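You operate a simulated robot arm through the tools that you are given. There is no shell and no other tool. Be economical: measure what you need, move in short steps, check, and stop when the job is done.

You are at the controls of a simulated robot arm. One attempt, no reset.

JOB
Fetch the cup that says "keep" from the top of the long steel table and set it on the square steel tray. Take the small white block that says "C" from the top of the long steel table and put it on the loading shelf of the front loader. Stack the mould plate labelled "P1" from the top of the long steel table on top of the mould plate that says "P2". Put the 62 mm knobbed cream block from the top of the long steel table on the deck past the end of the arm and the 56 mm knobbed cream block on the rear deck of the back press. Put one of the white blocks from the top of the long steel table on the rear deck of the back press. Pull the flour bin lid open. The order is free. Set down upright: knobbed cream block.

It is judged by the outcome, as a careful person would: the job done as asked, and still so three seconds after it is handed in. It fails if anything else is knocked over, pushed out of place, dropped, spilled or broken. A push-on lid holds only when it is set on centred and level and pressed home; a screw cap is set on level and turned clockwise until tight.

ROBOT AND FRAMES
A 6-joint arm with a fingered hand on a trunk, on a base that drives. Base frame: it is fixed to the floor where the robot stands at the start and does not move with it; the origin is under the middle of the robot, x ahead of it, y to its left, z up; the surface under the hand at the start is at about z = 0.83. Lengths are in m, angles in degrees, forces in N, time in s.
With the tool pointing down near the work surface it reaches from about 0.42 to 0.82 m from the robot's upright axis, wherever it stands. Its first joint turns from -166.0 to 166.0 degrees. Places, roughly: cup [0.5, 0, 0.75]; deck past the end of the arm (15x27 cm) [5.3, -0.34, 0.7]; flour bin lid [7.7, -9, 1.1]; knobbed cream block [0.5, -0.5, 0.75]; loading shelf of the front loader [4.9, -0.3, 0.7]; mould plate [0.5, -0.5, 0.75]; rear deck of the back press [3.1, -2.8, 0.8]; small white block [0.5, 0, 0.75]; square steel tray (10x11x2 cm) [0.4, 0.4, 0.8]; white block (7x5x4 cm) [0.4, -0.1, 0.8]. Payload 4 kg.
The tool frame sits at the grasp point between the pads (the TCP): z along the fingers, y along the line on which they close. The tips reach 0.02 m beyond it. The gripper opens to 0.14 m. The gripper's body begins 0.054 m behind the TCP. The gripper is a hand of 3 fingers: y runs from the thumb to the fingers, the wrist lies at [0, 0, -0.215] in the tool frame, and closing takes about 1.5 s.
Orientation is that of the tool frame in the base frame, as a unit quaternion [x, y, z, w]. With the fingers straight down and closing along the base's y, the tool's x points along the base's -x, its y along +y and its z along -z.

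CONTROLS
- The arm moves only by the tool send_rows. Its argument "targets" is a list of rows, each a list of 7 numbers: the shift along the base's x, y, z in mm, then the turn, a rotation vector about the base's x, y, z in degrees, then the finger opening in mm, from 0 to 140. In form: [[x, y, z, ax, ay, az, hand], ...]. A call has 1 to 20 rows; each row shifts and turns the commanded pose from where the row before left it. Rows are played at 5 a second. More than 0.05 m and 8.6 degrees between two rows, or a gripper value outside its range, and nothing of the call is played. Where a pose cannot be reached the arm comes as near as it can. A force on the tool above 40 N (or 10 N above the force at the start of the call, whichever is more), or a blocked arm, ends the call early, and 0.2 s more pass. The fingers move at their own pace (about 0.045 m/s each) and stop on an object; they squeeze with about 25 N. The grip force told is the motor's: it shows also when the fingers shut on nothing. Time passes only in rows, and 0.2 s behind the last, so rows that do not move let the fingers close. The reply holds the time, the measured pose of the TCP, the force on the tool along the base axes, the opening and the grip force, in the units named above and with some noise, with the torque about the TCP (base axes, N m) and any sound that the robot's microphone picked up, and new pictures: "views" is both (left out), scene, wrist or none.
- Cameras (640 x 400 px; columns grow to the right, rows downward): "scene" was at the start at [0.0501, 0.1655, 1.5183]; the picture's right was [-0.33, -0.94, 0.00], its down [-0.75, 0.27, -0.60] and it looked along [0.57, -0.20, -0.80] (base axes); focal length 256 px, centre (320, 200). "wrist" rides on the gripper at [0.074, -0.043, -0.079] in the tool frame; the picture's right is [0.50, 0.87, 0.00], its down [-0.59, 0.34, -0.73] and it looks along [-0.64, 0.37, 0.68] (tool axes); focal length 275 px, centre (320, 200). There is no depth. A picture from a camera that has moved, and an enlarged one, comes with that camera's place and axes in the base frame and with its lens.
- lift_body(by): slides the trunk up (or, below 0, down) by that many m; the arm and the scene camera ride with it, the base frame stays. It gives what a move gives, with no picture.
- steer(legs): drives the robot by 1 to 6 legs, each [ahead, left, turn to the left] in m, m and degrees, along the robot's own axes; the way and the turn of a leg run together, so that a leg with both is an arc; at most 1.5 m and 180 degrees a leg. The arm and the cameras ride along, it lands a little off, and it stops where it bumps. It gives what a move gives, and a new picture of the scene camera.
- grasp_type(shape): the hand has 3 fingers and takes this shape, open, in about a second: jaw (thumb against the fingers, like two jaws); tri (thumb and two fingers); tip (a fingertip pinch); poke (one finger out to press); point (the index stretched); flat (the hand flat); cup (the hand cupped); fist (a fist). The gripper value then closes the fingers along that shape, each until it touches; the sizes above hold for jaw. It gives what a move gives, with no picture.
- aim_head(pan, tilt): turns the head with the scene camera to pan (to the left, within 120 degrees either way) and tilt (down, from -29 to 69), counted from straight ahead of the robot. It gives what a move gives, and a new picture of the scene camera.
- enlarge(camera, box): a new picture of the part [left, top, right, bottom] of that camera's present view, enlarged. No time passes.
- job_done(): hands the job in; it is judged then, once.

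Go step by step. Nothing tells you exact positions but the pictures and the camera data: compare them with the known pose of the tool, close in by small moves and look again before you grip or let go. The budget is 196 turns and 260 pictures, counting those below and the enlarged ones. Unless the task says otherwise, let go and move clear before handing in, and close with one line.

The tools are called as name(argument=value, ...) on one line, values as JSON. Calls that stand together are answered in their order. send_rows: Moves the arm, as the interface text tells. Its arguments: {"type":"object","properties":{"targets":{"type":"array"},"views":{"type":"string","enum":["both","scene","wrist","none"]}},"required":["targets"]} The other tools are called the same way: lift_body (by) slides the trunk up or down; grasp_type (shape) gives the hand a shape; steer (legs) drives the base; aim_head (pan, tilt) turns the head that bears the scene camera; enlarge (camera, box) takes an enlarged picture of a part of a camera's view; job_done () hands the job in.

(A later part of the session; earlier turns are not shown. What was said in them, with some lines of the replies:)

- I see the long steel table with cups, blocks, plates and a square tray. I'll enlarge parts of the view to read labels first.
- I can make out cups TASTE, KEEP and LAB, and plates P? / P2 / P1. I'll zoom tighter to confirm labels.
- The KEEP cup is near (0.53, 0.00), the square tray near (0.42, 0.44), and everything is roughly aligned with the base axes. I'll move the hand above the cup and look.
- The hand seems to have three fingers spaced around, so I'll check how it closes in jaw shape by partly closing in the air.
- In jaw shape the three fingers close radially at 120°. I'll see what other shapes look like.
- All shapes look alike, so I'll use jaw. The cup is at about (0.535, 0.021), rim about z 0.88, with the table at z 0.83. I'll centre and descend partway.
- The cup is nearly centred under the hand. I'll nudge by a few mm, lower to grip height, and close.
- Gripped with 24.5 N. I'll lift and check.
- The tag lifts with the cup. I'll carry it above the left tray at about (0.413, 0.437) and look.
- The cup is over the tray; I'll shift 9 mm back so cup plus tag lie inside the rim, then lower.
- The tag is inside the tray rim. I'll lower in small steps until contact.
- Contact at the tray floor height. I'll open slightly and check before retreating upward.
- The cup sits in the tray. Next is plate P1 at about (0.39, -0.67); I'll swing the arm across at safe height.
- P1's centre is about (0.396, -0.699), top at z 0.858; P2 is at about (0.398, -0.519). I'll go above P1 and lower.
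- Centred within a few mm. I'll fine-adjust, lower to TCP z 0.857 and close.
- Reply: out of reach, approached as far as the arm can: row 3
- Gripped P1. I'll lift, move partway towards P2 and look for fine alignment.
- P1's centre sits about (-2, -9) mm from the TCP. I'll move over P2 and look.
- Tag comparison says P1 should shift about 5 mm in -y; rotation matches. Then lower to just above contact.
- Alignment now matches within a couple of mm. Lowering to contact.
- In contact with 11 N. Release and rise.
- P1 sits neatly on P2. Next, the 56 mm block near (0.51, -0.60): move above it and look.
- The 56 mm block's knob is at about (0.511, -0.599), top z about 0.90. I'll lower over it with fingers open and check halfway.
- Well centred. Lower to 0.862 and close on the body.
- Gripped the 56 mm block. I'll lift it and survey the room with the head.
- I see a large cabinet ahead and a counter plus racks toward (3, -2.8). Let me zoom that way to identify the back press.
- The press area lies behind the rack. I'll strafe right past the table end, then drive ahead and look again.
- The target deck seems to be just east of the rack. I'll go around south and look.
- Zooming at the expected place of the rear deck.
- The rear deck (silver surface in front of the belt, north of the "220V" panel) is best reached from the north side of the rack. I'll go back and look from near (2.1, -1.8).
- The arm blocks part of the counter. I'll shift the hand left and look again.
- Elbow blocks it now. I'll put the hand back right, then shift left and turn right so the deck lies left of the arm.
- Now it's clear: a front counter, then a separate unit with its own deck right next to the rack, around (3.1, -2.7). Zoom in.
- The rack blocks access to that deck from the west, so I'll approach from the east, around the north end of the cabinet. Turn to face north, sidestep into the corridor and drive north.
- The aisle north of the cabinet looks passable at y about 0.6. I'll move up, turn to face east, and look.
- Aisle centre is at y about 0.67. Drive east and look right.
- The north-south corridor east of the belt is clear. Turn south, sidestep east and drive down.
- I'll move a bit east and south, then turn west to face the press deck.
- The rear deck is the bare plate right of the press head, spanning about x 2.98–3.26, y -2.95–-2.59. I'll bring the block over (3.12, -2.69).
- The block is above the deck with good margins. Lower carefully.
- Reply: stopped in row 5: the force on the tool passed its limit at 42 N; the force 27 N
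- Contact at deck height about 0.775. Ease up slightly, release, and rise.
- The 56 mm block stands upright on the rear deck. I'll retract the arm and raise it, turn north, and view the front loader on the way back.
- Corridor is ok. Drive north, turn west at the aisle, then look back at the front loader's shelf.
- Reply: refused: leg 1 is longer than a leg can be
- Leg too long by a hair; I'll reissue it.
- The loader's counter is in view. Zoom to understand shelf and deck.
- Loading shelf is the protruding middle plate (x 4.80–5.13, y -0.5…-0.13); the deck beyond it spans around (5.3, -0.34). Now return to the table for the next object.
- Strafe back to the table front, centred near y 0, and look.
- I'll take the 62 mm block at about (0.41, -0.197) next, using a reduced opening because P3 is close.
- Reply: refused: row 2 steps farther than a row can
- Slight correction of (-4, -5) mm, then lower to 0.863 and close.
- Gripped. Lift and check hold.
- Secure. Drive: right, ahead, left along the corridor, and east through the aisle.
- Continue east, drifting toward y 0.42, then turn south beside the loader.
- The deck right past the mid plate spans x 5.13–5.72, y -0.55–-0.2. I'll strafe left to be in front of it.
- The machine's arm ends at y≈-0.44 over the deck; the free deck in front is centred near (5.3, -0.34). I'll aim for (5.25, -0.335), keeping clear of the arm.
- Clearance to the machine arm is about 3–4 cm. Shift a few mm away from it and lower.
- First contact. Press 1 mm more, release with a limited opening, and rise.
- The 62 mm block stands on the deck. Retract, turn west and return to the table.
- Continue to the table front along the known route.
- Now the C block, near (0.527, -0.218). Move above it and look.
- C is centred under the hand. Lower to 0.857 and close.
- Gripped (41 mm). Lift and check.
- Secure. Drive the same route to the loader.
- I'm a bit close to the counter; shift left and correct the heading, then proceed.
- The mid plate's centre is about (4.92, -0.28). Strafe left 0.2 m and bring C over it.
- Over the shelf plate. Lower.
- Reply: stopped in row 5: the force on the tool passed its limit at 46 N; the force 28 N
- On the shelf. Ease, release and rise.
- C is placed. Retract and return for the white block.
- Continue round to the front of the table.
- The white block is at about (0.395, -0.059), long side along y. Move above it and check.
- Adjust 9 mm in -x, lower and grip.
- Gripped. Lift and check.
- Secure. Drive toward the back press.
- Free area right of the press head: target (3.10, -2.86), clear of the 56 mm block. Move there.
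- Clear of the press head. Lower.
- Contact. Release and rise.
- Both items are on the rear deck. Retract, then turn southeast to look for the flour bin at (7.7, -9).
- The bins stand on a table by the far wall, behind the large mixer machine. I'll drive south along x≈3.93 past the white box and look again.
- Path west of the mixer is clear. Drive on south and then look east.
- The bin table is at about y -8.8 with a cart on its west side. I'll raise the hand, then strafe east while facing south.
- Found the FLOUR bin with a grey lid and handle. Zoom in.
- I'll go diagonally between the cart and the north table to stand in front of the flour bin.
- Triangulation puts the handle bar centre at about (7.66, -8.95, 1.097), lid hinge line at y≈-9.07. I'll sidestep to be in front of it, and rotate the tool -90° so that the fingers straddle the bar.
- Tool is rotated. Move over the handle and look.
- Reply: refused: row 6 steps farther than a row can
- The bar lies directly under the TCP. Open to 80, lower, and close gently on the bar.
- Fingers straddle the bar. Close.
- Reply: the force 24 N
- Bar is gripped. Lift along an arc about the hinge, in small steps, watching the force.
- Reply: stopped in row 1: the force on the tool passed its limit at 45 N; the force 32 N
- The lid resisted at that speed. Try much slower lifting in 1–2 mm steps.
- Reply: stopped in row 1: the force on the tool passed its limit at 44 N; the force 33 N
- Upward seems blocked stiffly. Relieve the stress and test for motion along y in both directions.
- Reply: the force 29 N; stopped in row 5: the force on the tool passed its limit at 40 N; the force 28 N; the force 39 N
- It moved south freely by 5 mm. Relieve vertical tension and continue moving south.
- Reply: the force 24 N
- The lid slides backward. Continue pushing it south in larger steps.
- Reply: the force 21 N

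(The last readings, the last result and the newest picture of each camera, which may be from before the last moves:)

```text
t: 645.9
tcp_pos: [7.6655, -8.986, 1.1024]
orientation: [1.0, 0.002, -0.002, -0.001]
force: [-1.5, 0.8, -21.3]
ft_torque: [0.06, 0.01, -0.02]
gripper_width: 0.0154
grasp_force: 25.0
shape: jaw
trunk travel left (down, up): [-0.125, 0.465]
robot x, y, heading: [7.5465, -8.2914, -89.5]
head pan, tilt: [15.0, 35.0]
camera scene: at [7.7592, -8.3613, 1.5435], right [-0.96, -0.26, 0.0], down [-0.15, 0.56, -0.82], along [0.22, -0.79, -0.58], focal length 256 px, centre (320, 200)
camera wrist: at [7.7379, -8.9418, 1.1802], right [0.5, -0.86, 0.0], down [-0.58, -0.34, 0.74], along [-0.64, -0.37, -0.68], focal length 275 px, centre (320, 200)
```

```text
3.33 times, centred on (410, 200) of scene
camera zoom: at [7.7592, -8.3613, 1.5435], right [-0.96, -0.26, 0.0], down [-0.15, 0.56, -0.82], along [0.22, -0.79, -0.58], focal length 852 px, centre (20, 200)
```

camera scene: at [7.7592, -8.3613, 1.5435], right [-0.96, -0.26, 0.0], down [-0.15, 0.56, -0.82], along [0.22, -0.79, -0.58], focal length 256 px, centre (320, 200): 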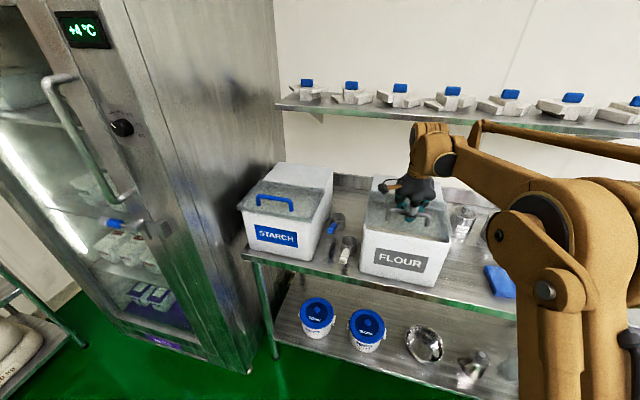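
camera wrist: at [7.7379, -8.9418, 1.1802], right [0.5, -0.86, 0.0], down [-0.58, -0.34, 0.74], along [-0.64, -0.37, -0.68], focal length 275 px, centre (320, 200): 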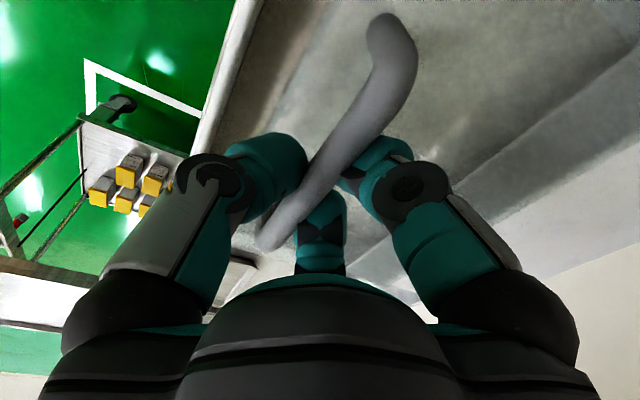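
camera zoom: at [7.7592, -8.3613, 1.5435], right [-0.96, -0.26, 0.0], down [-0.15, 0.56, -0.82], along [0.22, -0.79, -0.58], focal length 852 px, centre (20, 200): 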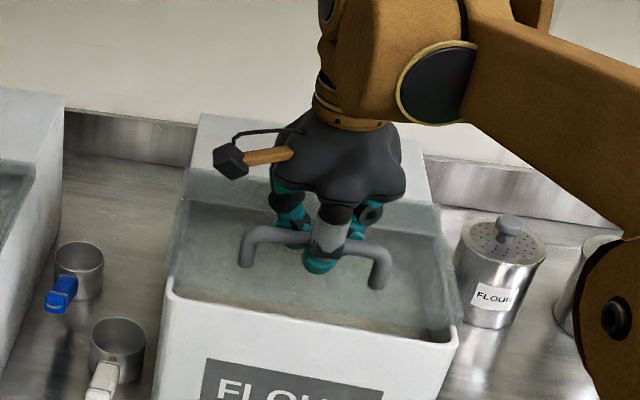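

It's opening. Continue sliding.

send_rows(targets=[[0, -6, -0.3, 0, 0, 0, 0], [0, -8, 0, 0, 0, 0, 0], [0, -8, 0, 0, 0, 0, 0], [0, -8, 0, 0, 0, 0, 0], [0, -8, 0, 0, 0, 0, 0], [0, -8, 0, 0, 0, 0, 0], [0, -8, 0, 0, 0, 0, 0], [0, 0, 0, 0, 0, 0, 0]])

enlarge(camera="scene", box=[340, 140, 480, 260])

```text
t: 647.7
tcp_pos: [7.6656, -9.0396, 1.1015]
orientation: [1.0, 0.002, -0.002, -0.002]
force: [1.2, -0.5, -15.0]
ft_torque: [0.06, -0.05, -0.01]
gripper_width: 0.0153
grasp_force: 25.3
shape: jaw
trunk travel left (down, up): [-0.125, 0.465]
robot x, y, heading: [7.5452, -8.2968, -90.0]
head pan, tilt: [15.0, 35.0]
camera scene: at [7.7595, -8.3606, 1.5435], right [-0.96, -0.26, 0.0], down [-0.15, 0.55, -0.82], along [0.22, -0.79, -0.57], focal length 256 px, centre (320, 200)
camera wrist: at [7.7376, -8.9949, 1.1797], right [0.5, -0.86, 0.0], down [-0.58, -0.34, 0.74], along [-0.64, -0.37, -0.68], focal length 275 px, centre (320, 200)
```

scene: 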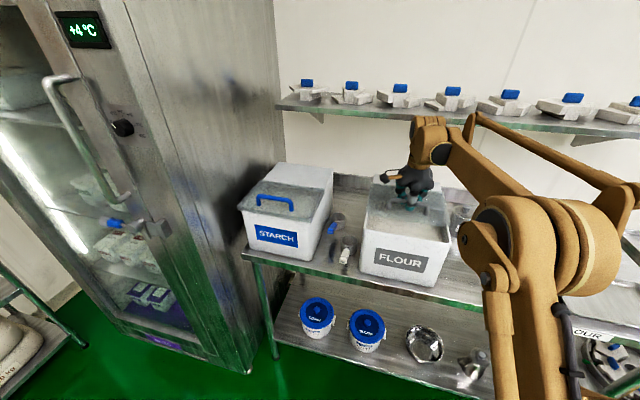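
wrist: 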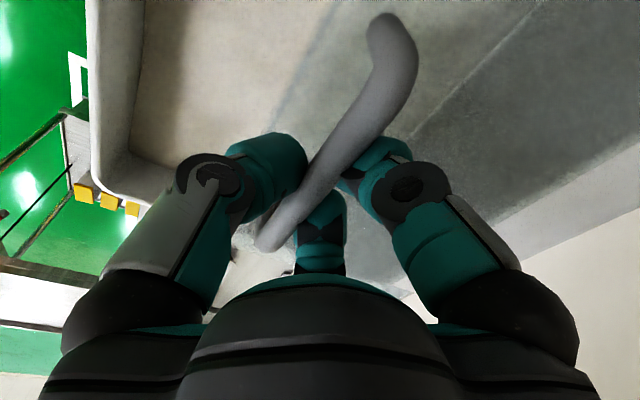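

```text
3.33 times, centred on (410, 200) of scene
camera zoom: at [7.7595, -8.3606, 1.5435], right [-0.96, -0.26, 0.0], down [-0.15, 0.55, -0.82], along [0.22, -0.79, -0.57], focal length 852 px, centre (20, 200)
```

zoom: 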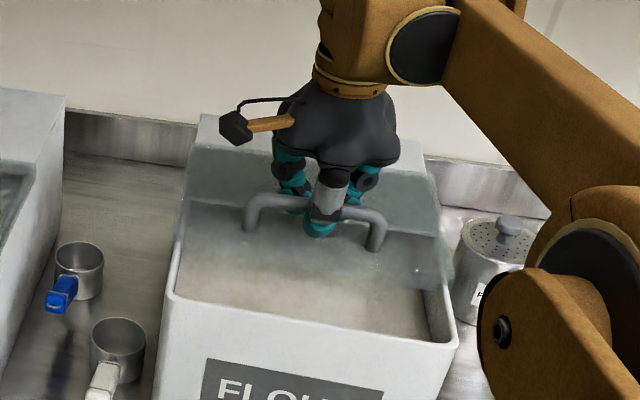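

The lid slides well. The wall shelf is near, so tilt the palm back (north) slightly while sliding further.

send_rows(targets=[[0, 0, 0, -3, 0, 0, 0], [0, -3, 0, -3, 0, 0, 0], [0, -6, 0, -3, 0, 0, 0], [0, -6, 0, -3, 0, 0, 0], [0, -6, 0, -3, 0, 0, 0], [0, -6, 0, 0, 0, 0, 0], [0, -6, 0, 0, 0, 0, 0], [0, 0, 0, 0, 0, 0, 0]])

enlarge(camera="scene", box=[340, 90, 500, 260])

```text
t: 649.5
tcp_pos: [7.6658, -9.0715, 1.1006]
orientation: [0.991, 0.003, -0.003, 0.13]
force: [1.3, -0.1, -21.1]
ft_torque: [0.1, 0.0, 0.01]
gripper_width: 0.0157
grasp_force: 24.8
shape: jaw
trunk travel left (down, up): [-0.125, 0.465]
robot x, y, heading: [7.5475, -8.2937, -89.9]
head pan, tilt: [15.0, 35.0]
camera scene: at [7.7595, -8.3614, 1.5434], right [-0.96, -0.26, 0.0], down [-0.15, 0.56, -0.82], along [0.22, -0.79, -0.58], focal length 256 px, centre (320, 200)
camera wrist: at [7.7376, -9.0098, 1.1655], right [0.5, -0.84, 0.22], down [-0.58, -0.14, 0.8], along [-0.64, -0.53, -0.56], focal length 275 px, centre (320, 200)
```

scene: 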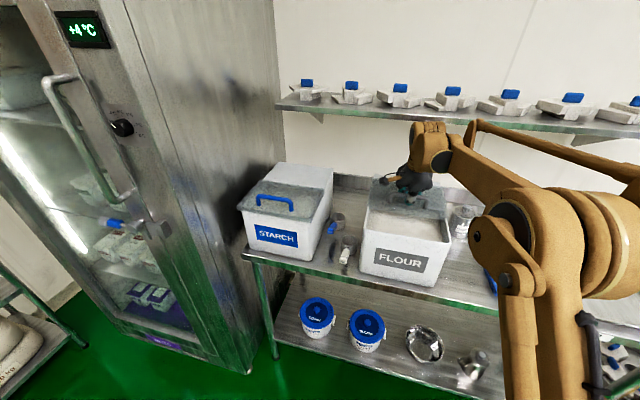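
wrist: 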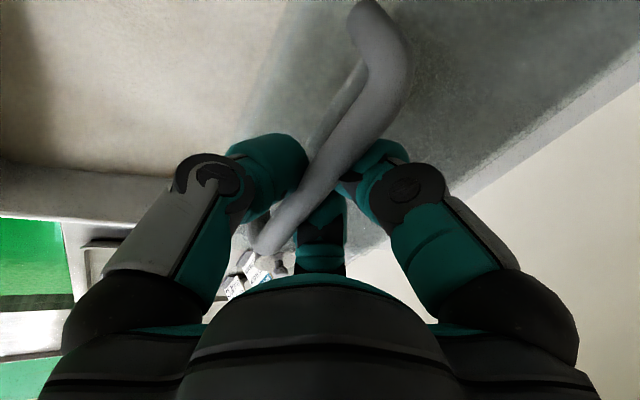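

```text
2.35 times, centred on (420, 175) of scene
camera zoom: at [7.7595, -8.3614, 1.5434], right [-0.96, -0.26, 0.0], down [-0.15, 0.56, -0.82], along [0.22, -0.79, -0.58], focal length 602 px, centre (85, 259)
```

zoom: 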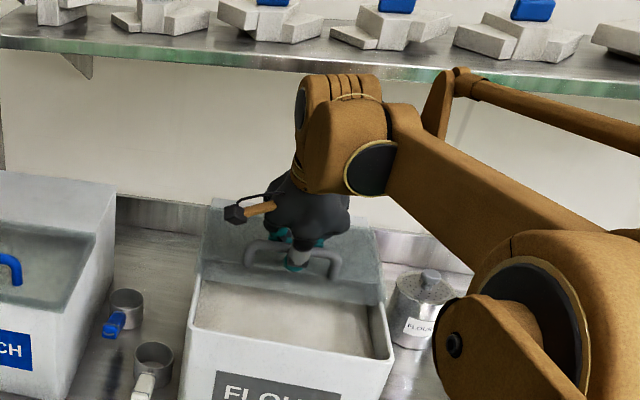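

Clear view: mostly open. Continue with a bit more tilt until it stops.

send_rows(targets=[[0, -6, 0, -3, 0, 0, 0], [0, -6, 0, -3, 0, 0, 0], [0, -6, 0, -3, 0, 0, 0], [0, -6, 0, -3, 0, 0, 0], [0, -6, 0, 0, 0, 0, 0], [0, -6, 0, 0, 0, 0, 0], [0, 0, 0, 0, 0, 0, 0]])

enlarge(camera="scene", box=[340, 90, 500, 260])

```text
t: 651.1
tcp_pos: [7.6636, -9.1074, 1.1009]
orientation: [0.973, 0.001, -0.003, 0.231]
force: [0.1, 7.3, -25.6]
ft_torque: [0.08, 0.02, 0.02]
gripper_width: 0.0155
grasp_force: 24.9
shape: jaw
trunk travel left (down, up): [-0.125, 0.465]
robot x, y, heading: [7.5453, -8.2962, -89.6]
head pan, tilt: [15.0, 35.0]
camera scene: at [7.7594, -8.3607, 1.5434], right [-0.96, -0.26, 0.0], down [-0.15, 0.55, -0.82], along [0.22, -0.79, -0.58], focal length 256 px, centre (320, 200)
camera wrist: at [7.7375, -9.0325, 1.1513], right [0.5, -0.77, 0.39], down [-0.58, 0.03, 0.81], along [-0.64, -0.64, -0.44], focal length 275 px, centre (320, 200)
```

scene: 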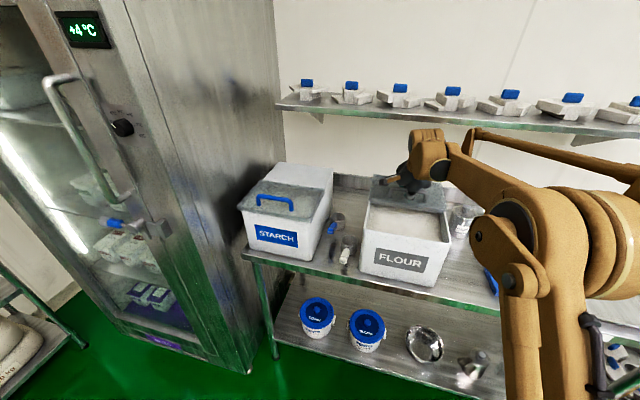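
wrist: 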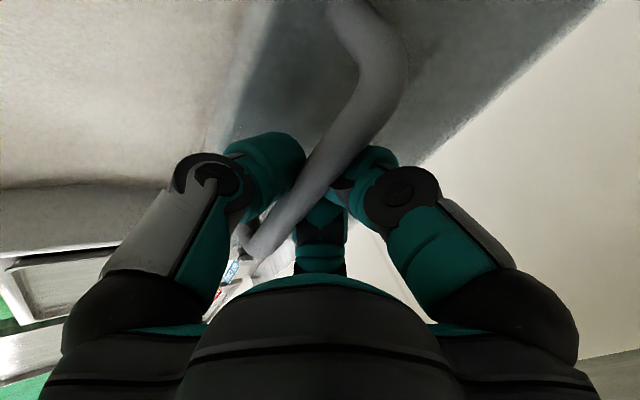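

```text
2.35 times, centred on (420, 175) of scene
camera zoom: at [7.7594, -8.3607, 1.5434], right [-0.96, -0.26, 0.0], down [-0.15, 0.55, -0.82], along [0.22, -0.79, -0.58], focal length 602 px, centre (85, 259)
```

zoom: 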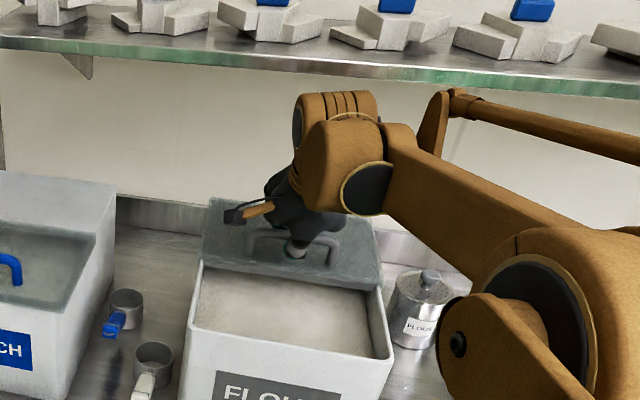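

Fully open by the look of it, with a slight stop force. Push 4 mm more to confirm the end stop.

send_rows(targets=[[0, -1.5, 0, 0, 0, 0, 0], [0, -1.5, 0, 0, 0, 0, 0], [0, -1.5, 0, 0, 0, 0, 0], [0, 0, 0, 0, 0, 0, 0]], views="none")

```text
t: 652.1
tcp_pos: [7.6642, -9.1092, 1.1038]
orientation: [0.972, 0.002, -0.002, 0.234]
force: [-0.5, 26.6, -20.9]
ft_torque: [0.13, 0.02, 0.02]
gripper_width: 0.0152
grasp_force: 25.1
shape: jaw
trunk travel left (down, up): [-0.125, 0.465]
robot x, y, heading: [7.5424, -8.2919, -89.5]
head pan, tilt: [15.0, 35.0]
```

End stop reached. Relieve, open the fingers and back out along the tilted tool axis.

send_rows(targets=[[0, 2, 0, 0, 0, 0, 5], [0, 0, 0, 0, 0, 0, 30], [0, 0, 0, 0, 0, 0, 50], [0, 0, 0, 0, 0, 0, 70], [0, 0, 0, 0, 0, 0, 80], [0, 0, 0, 0, 0, 0, 80], [0, 0, 0, 0, 0, 0, 80]])

enlarge(camera="scene", box=[340, 90, 500, 260])

```text
t: 653.7
tcp_pos: [7.6641, -9.108, 1.1033]
orientation: [0.972, 0.001, -0.002, 0.233]
force: [0.4, 0.5, 0.6]
ft_torque: [0.01, -0.03, -0.02]
gripper_width: 0.0794
grasp_force: 0.0
shape: jaw
trunk travel left (down, up): [-0.125, 0.465]
robot x, y, heading: [7.5459, -8.2957, -89.7]
head pan, tilt: [15.0, 35.0]
camera scene: at [7.7589, -8.3587, 1.5437], right [-0.96, -0.26, 0.0], down [-0.15, 0.55, -0.82], along [0.22, -0.79, -0.57], focal length 256 px, centre (320, 200)
camera wrist: at [7.7374, -9.0338, 1.1526], right [0.5, -0.77, 0.39], down [-0.58, 0.03, 0.81], along [-0.64, -0.64, -0.44], focal length 275 px, centre (320, 200)
```

scene: 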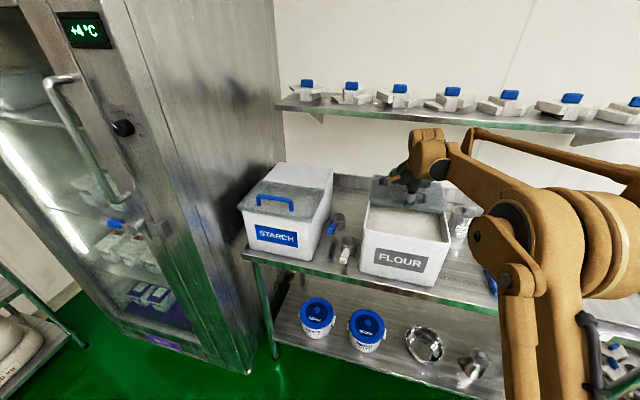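
wrist: 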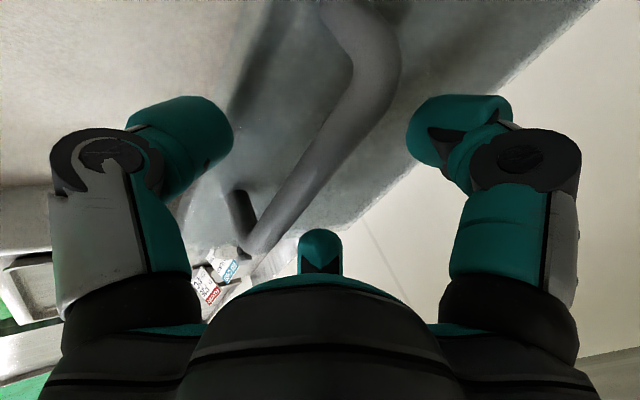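

```text
2.35 times, centred on (420, 175) of scene
camera zoom: at [7.7589, -8.3587, 1.5437], right [-0.96, -0.26, 0.0], down [-0.15, 0.55, -0.82], along [0.22, -0.79, -0.57], focal length 602 px, centre (85, 259)
```

zoom: 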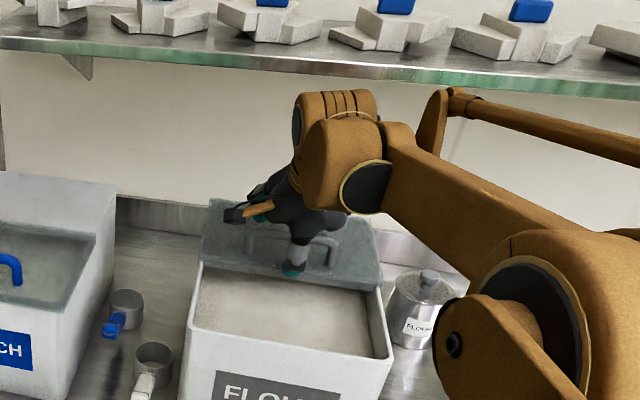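

send_rows(targets=[[0, 4.5, 9, 0, 0, 0, 80], [0, 9, 18, 0, 0, 0, 80], [0, 14, 27, 0, 0, 0, 80], [0, 20, 30, 0, 0, 0, 80], [0, 40, 15, 4, 0, 0, 80], [0, 45, 0, 4, 0, 0, 80], [0, 45, 0, 4, 0, 0, 80], [0, 45, 0, 4, 0, 0, 80], [0, 0, 0, 0, 0, 0, 80]])

enlarge(camera="scene", box=[340, 90, 500, 260])

```text
t: 655.7
tcp_pos: [7.666, -8.8884, 1.2011]
orientation: [0.995, 0.002, -0.002, 0.095]
force: [0.6, 0.8, 0.7]
ft_torque: [0.02, -0.01, -0.02]
gripper_width: 0.0795
grasp_force: 0.0
shape: jaw
trunk travel left (down, up): [-0.125, 0.465]
robot x, y, heading: [7.5471, -8.2934, -89.8]
head pan, tilt: [15.0, 35.0]
camera scene: at [7.7589, -8.359, 1.5437], right [-0.96, -0.26, 0.0], down [-0.15, 0.55, -0.82], along [0.22, -0.79, -0.57], focal length 256 px, centre (320, 200)
camera wrist: at [7.7399, -8.8301, 1.2686], right [0.5, -0.85, 0.16], down [-0.58, -0.2, 0.79], along [-0.64, -0.49, -0.59], focal length 275 px, centre (320, 200)
```

scene: 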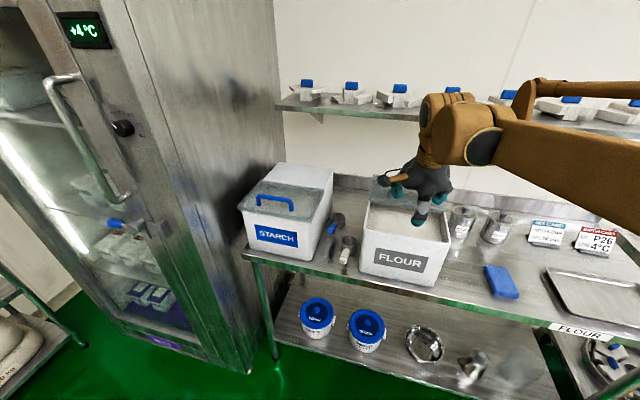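
wrist: 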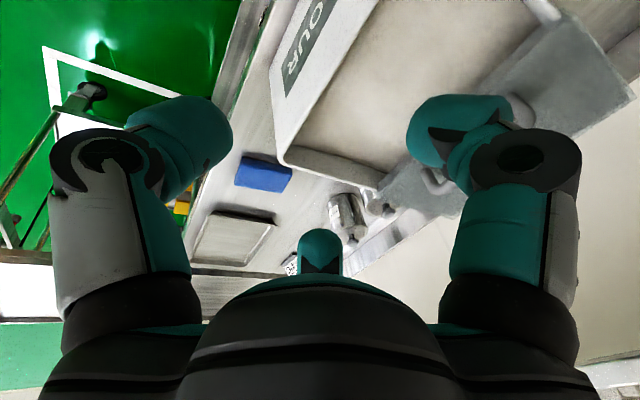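

```text
2.35 times, centred on (420, 175) of scene
camera zoom: at [7.7589, -8.359, 1.5437], right [-0.96, -0.26, 0.0], down [-0.15, 0.55, -0.82], along [0.22, -0.79, -0.57], focal length 602 px, centre (85, 259)
```

zoom: 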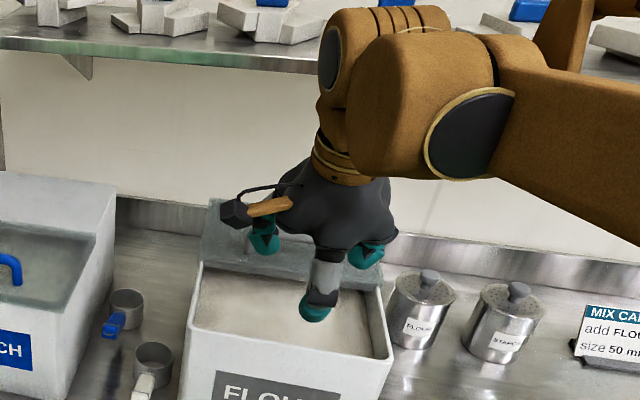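

The flour bin lid stays open and the hand is clear. One last small retreat, then hand in.

send_rows(targets=[[0, 20, 30, 0, 0, 0, 80], [0, 30, 30, 0, 0, 0, 80], [0, 0, 0, 0, 0, 0, 80], [0, 0, 0, 0, 0, 0, 80]], views="scene")

job_done()

```text
t: 656.7
tcp_pos: [7.6652, -8.8367, 1.2611]
orientation: [0.995, 0.002, -0.002, 0.096]
force: [0.2, -0.6, -0.1]
ft_torque: [-0.04, -0.02, -0.01]
gripper_width: 0.0795
grasp_force: 0.0
shape: jaw
trunk travel left (down, up): [-0.125, 0.465]
robot x, y, heading: [7.5477, -8.3003, -89.8]
head pan, tilt: [15.0, 35.0]
camera scene: at [7.7589, -8.3583, 1.5437], right [-0.96, -0.26, 0.0], down [-0.15, 0.55, -0.82], along [0.22, -0.79, -0.57], focal length 256 px, centre (320, 200)
```

scene: 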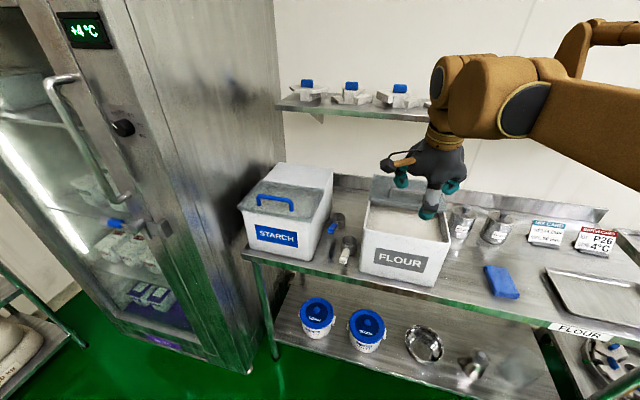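

```text
The job is handed in.
```

All the items are where you asked: the "keep" cup is on the square tray, "C" is on the loading shelf, P1 is on P2, and the 62 mm block is on the deck past the arm. The 56 mm block and a white block are on the rear deck of the back press, both knobbed blocks are upright, and the flour bin lid is slid fully open.
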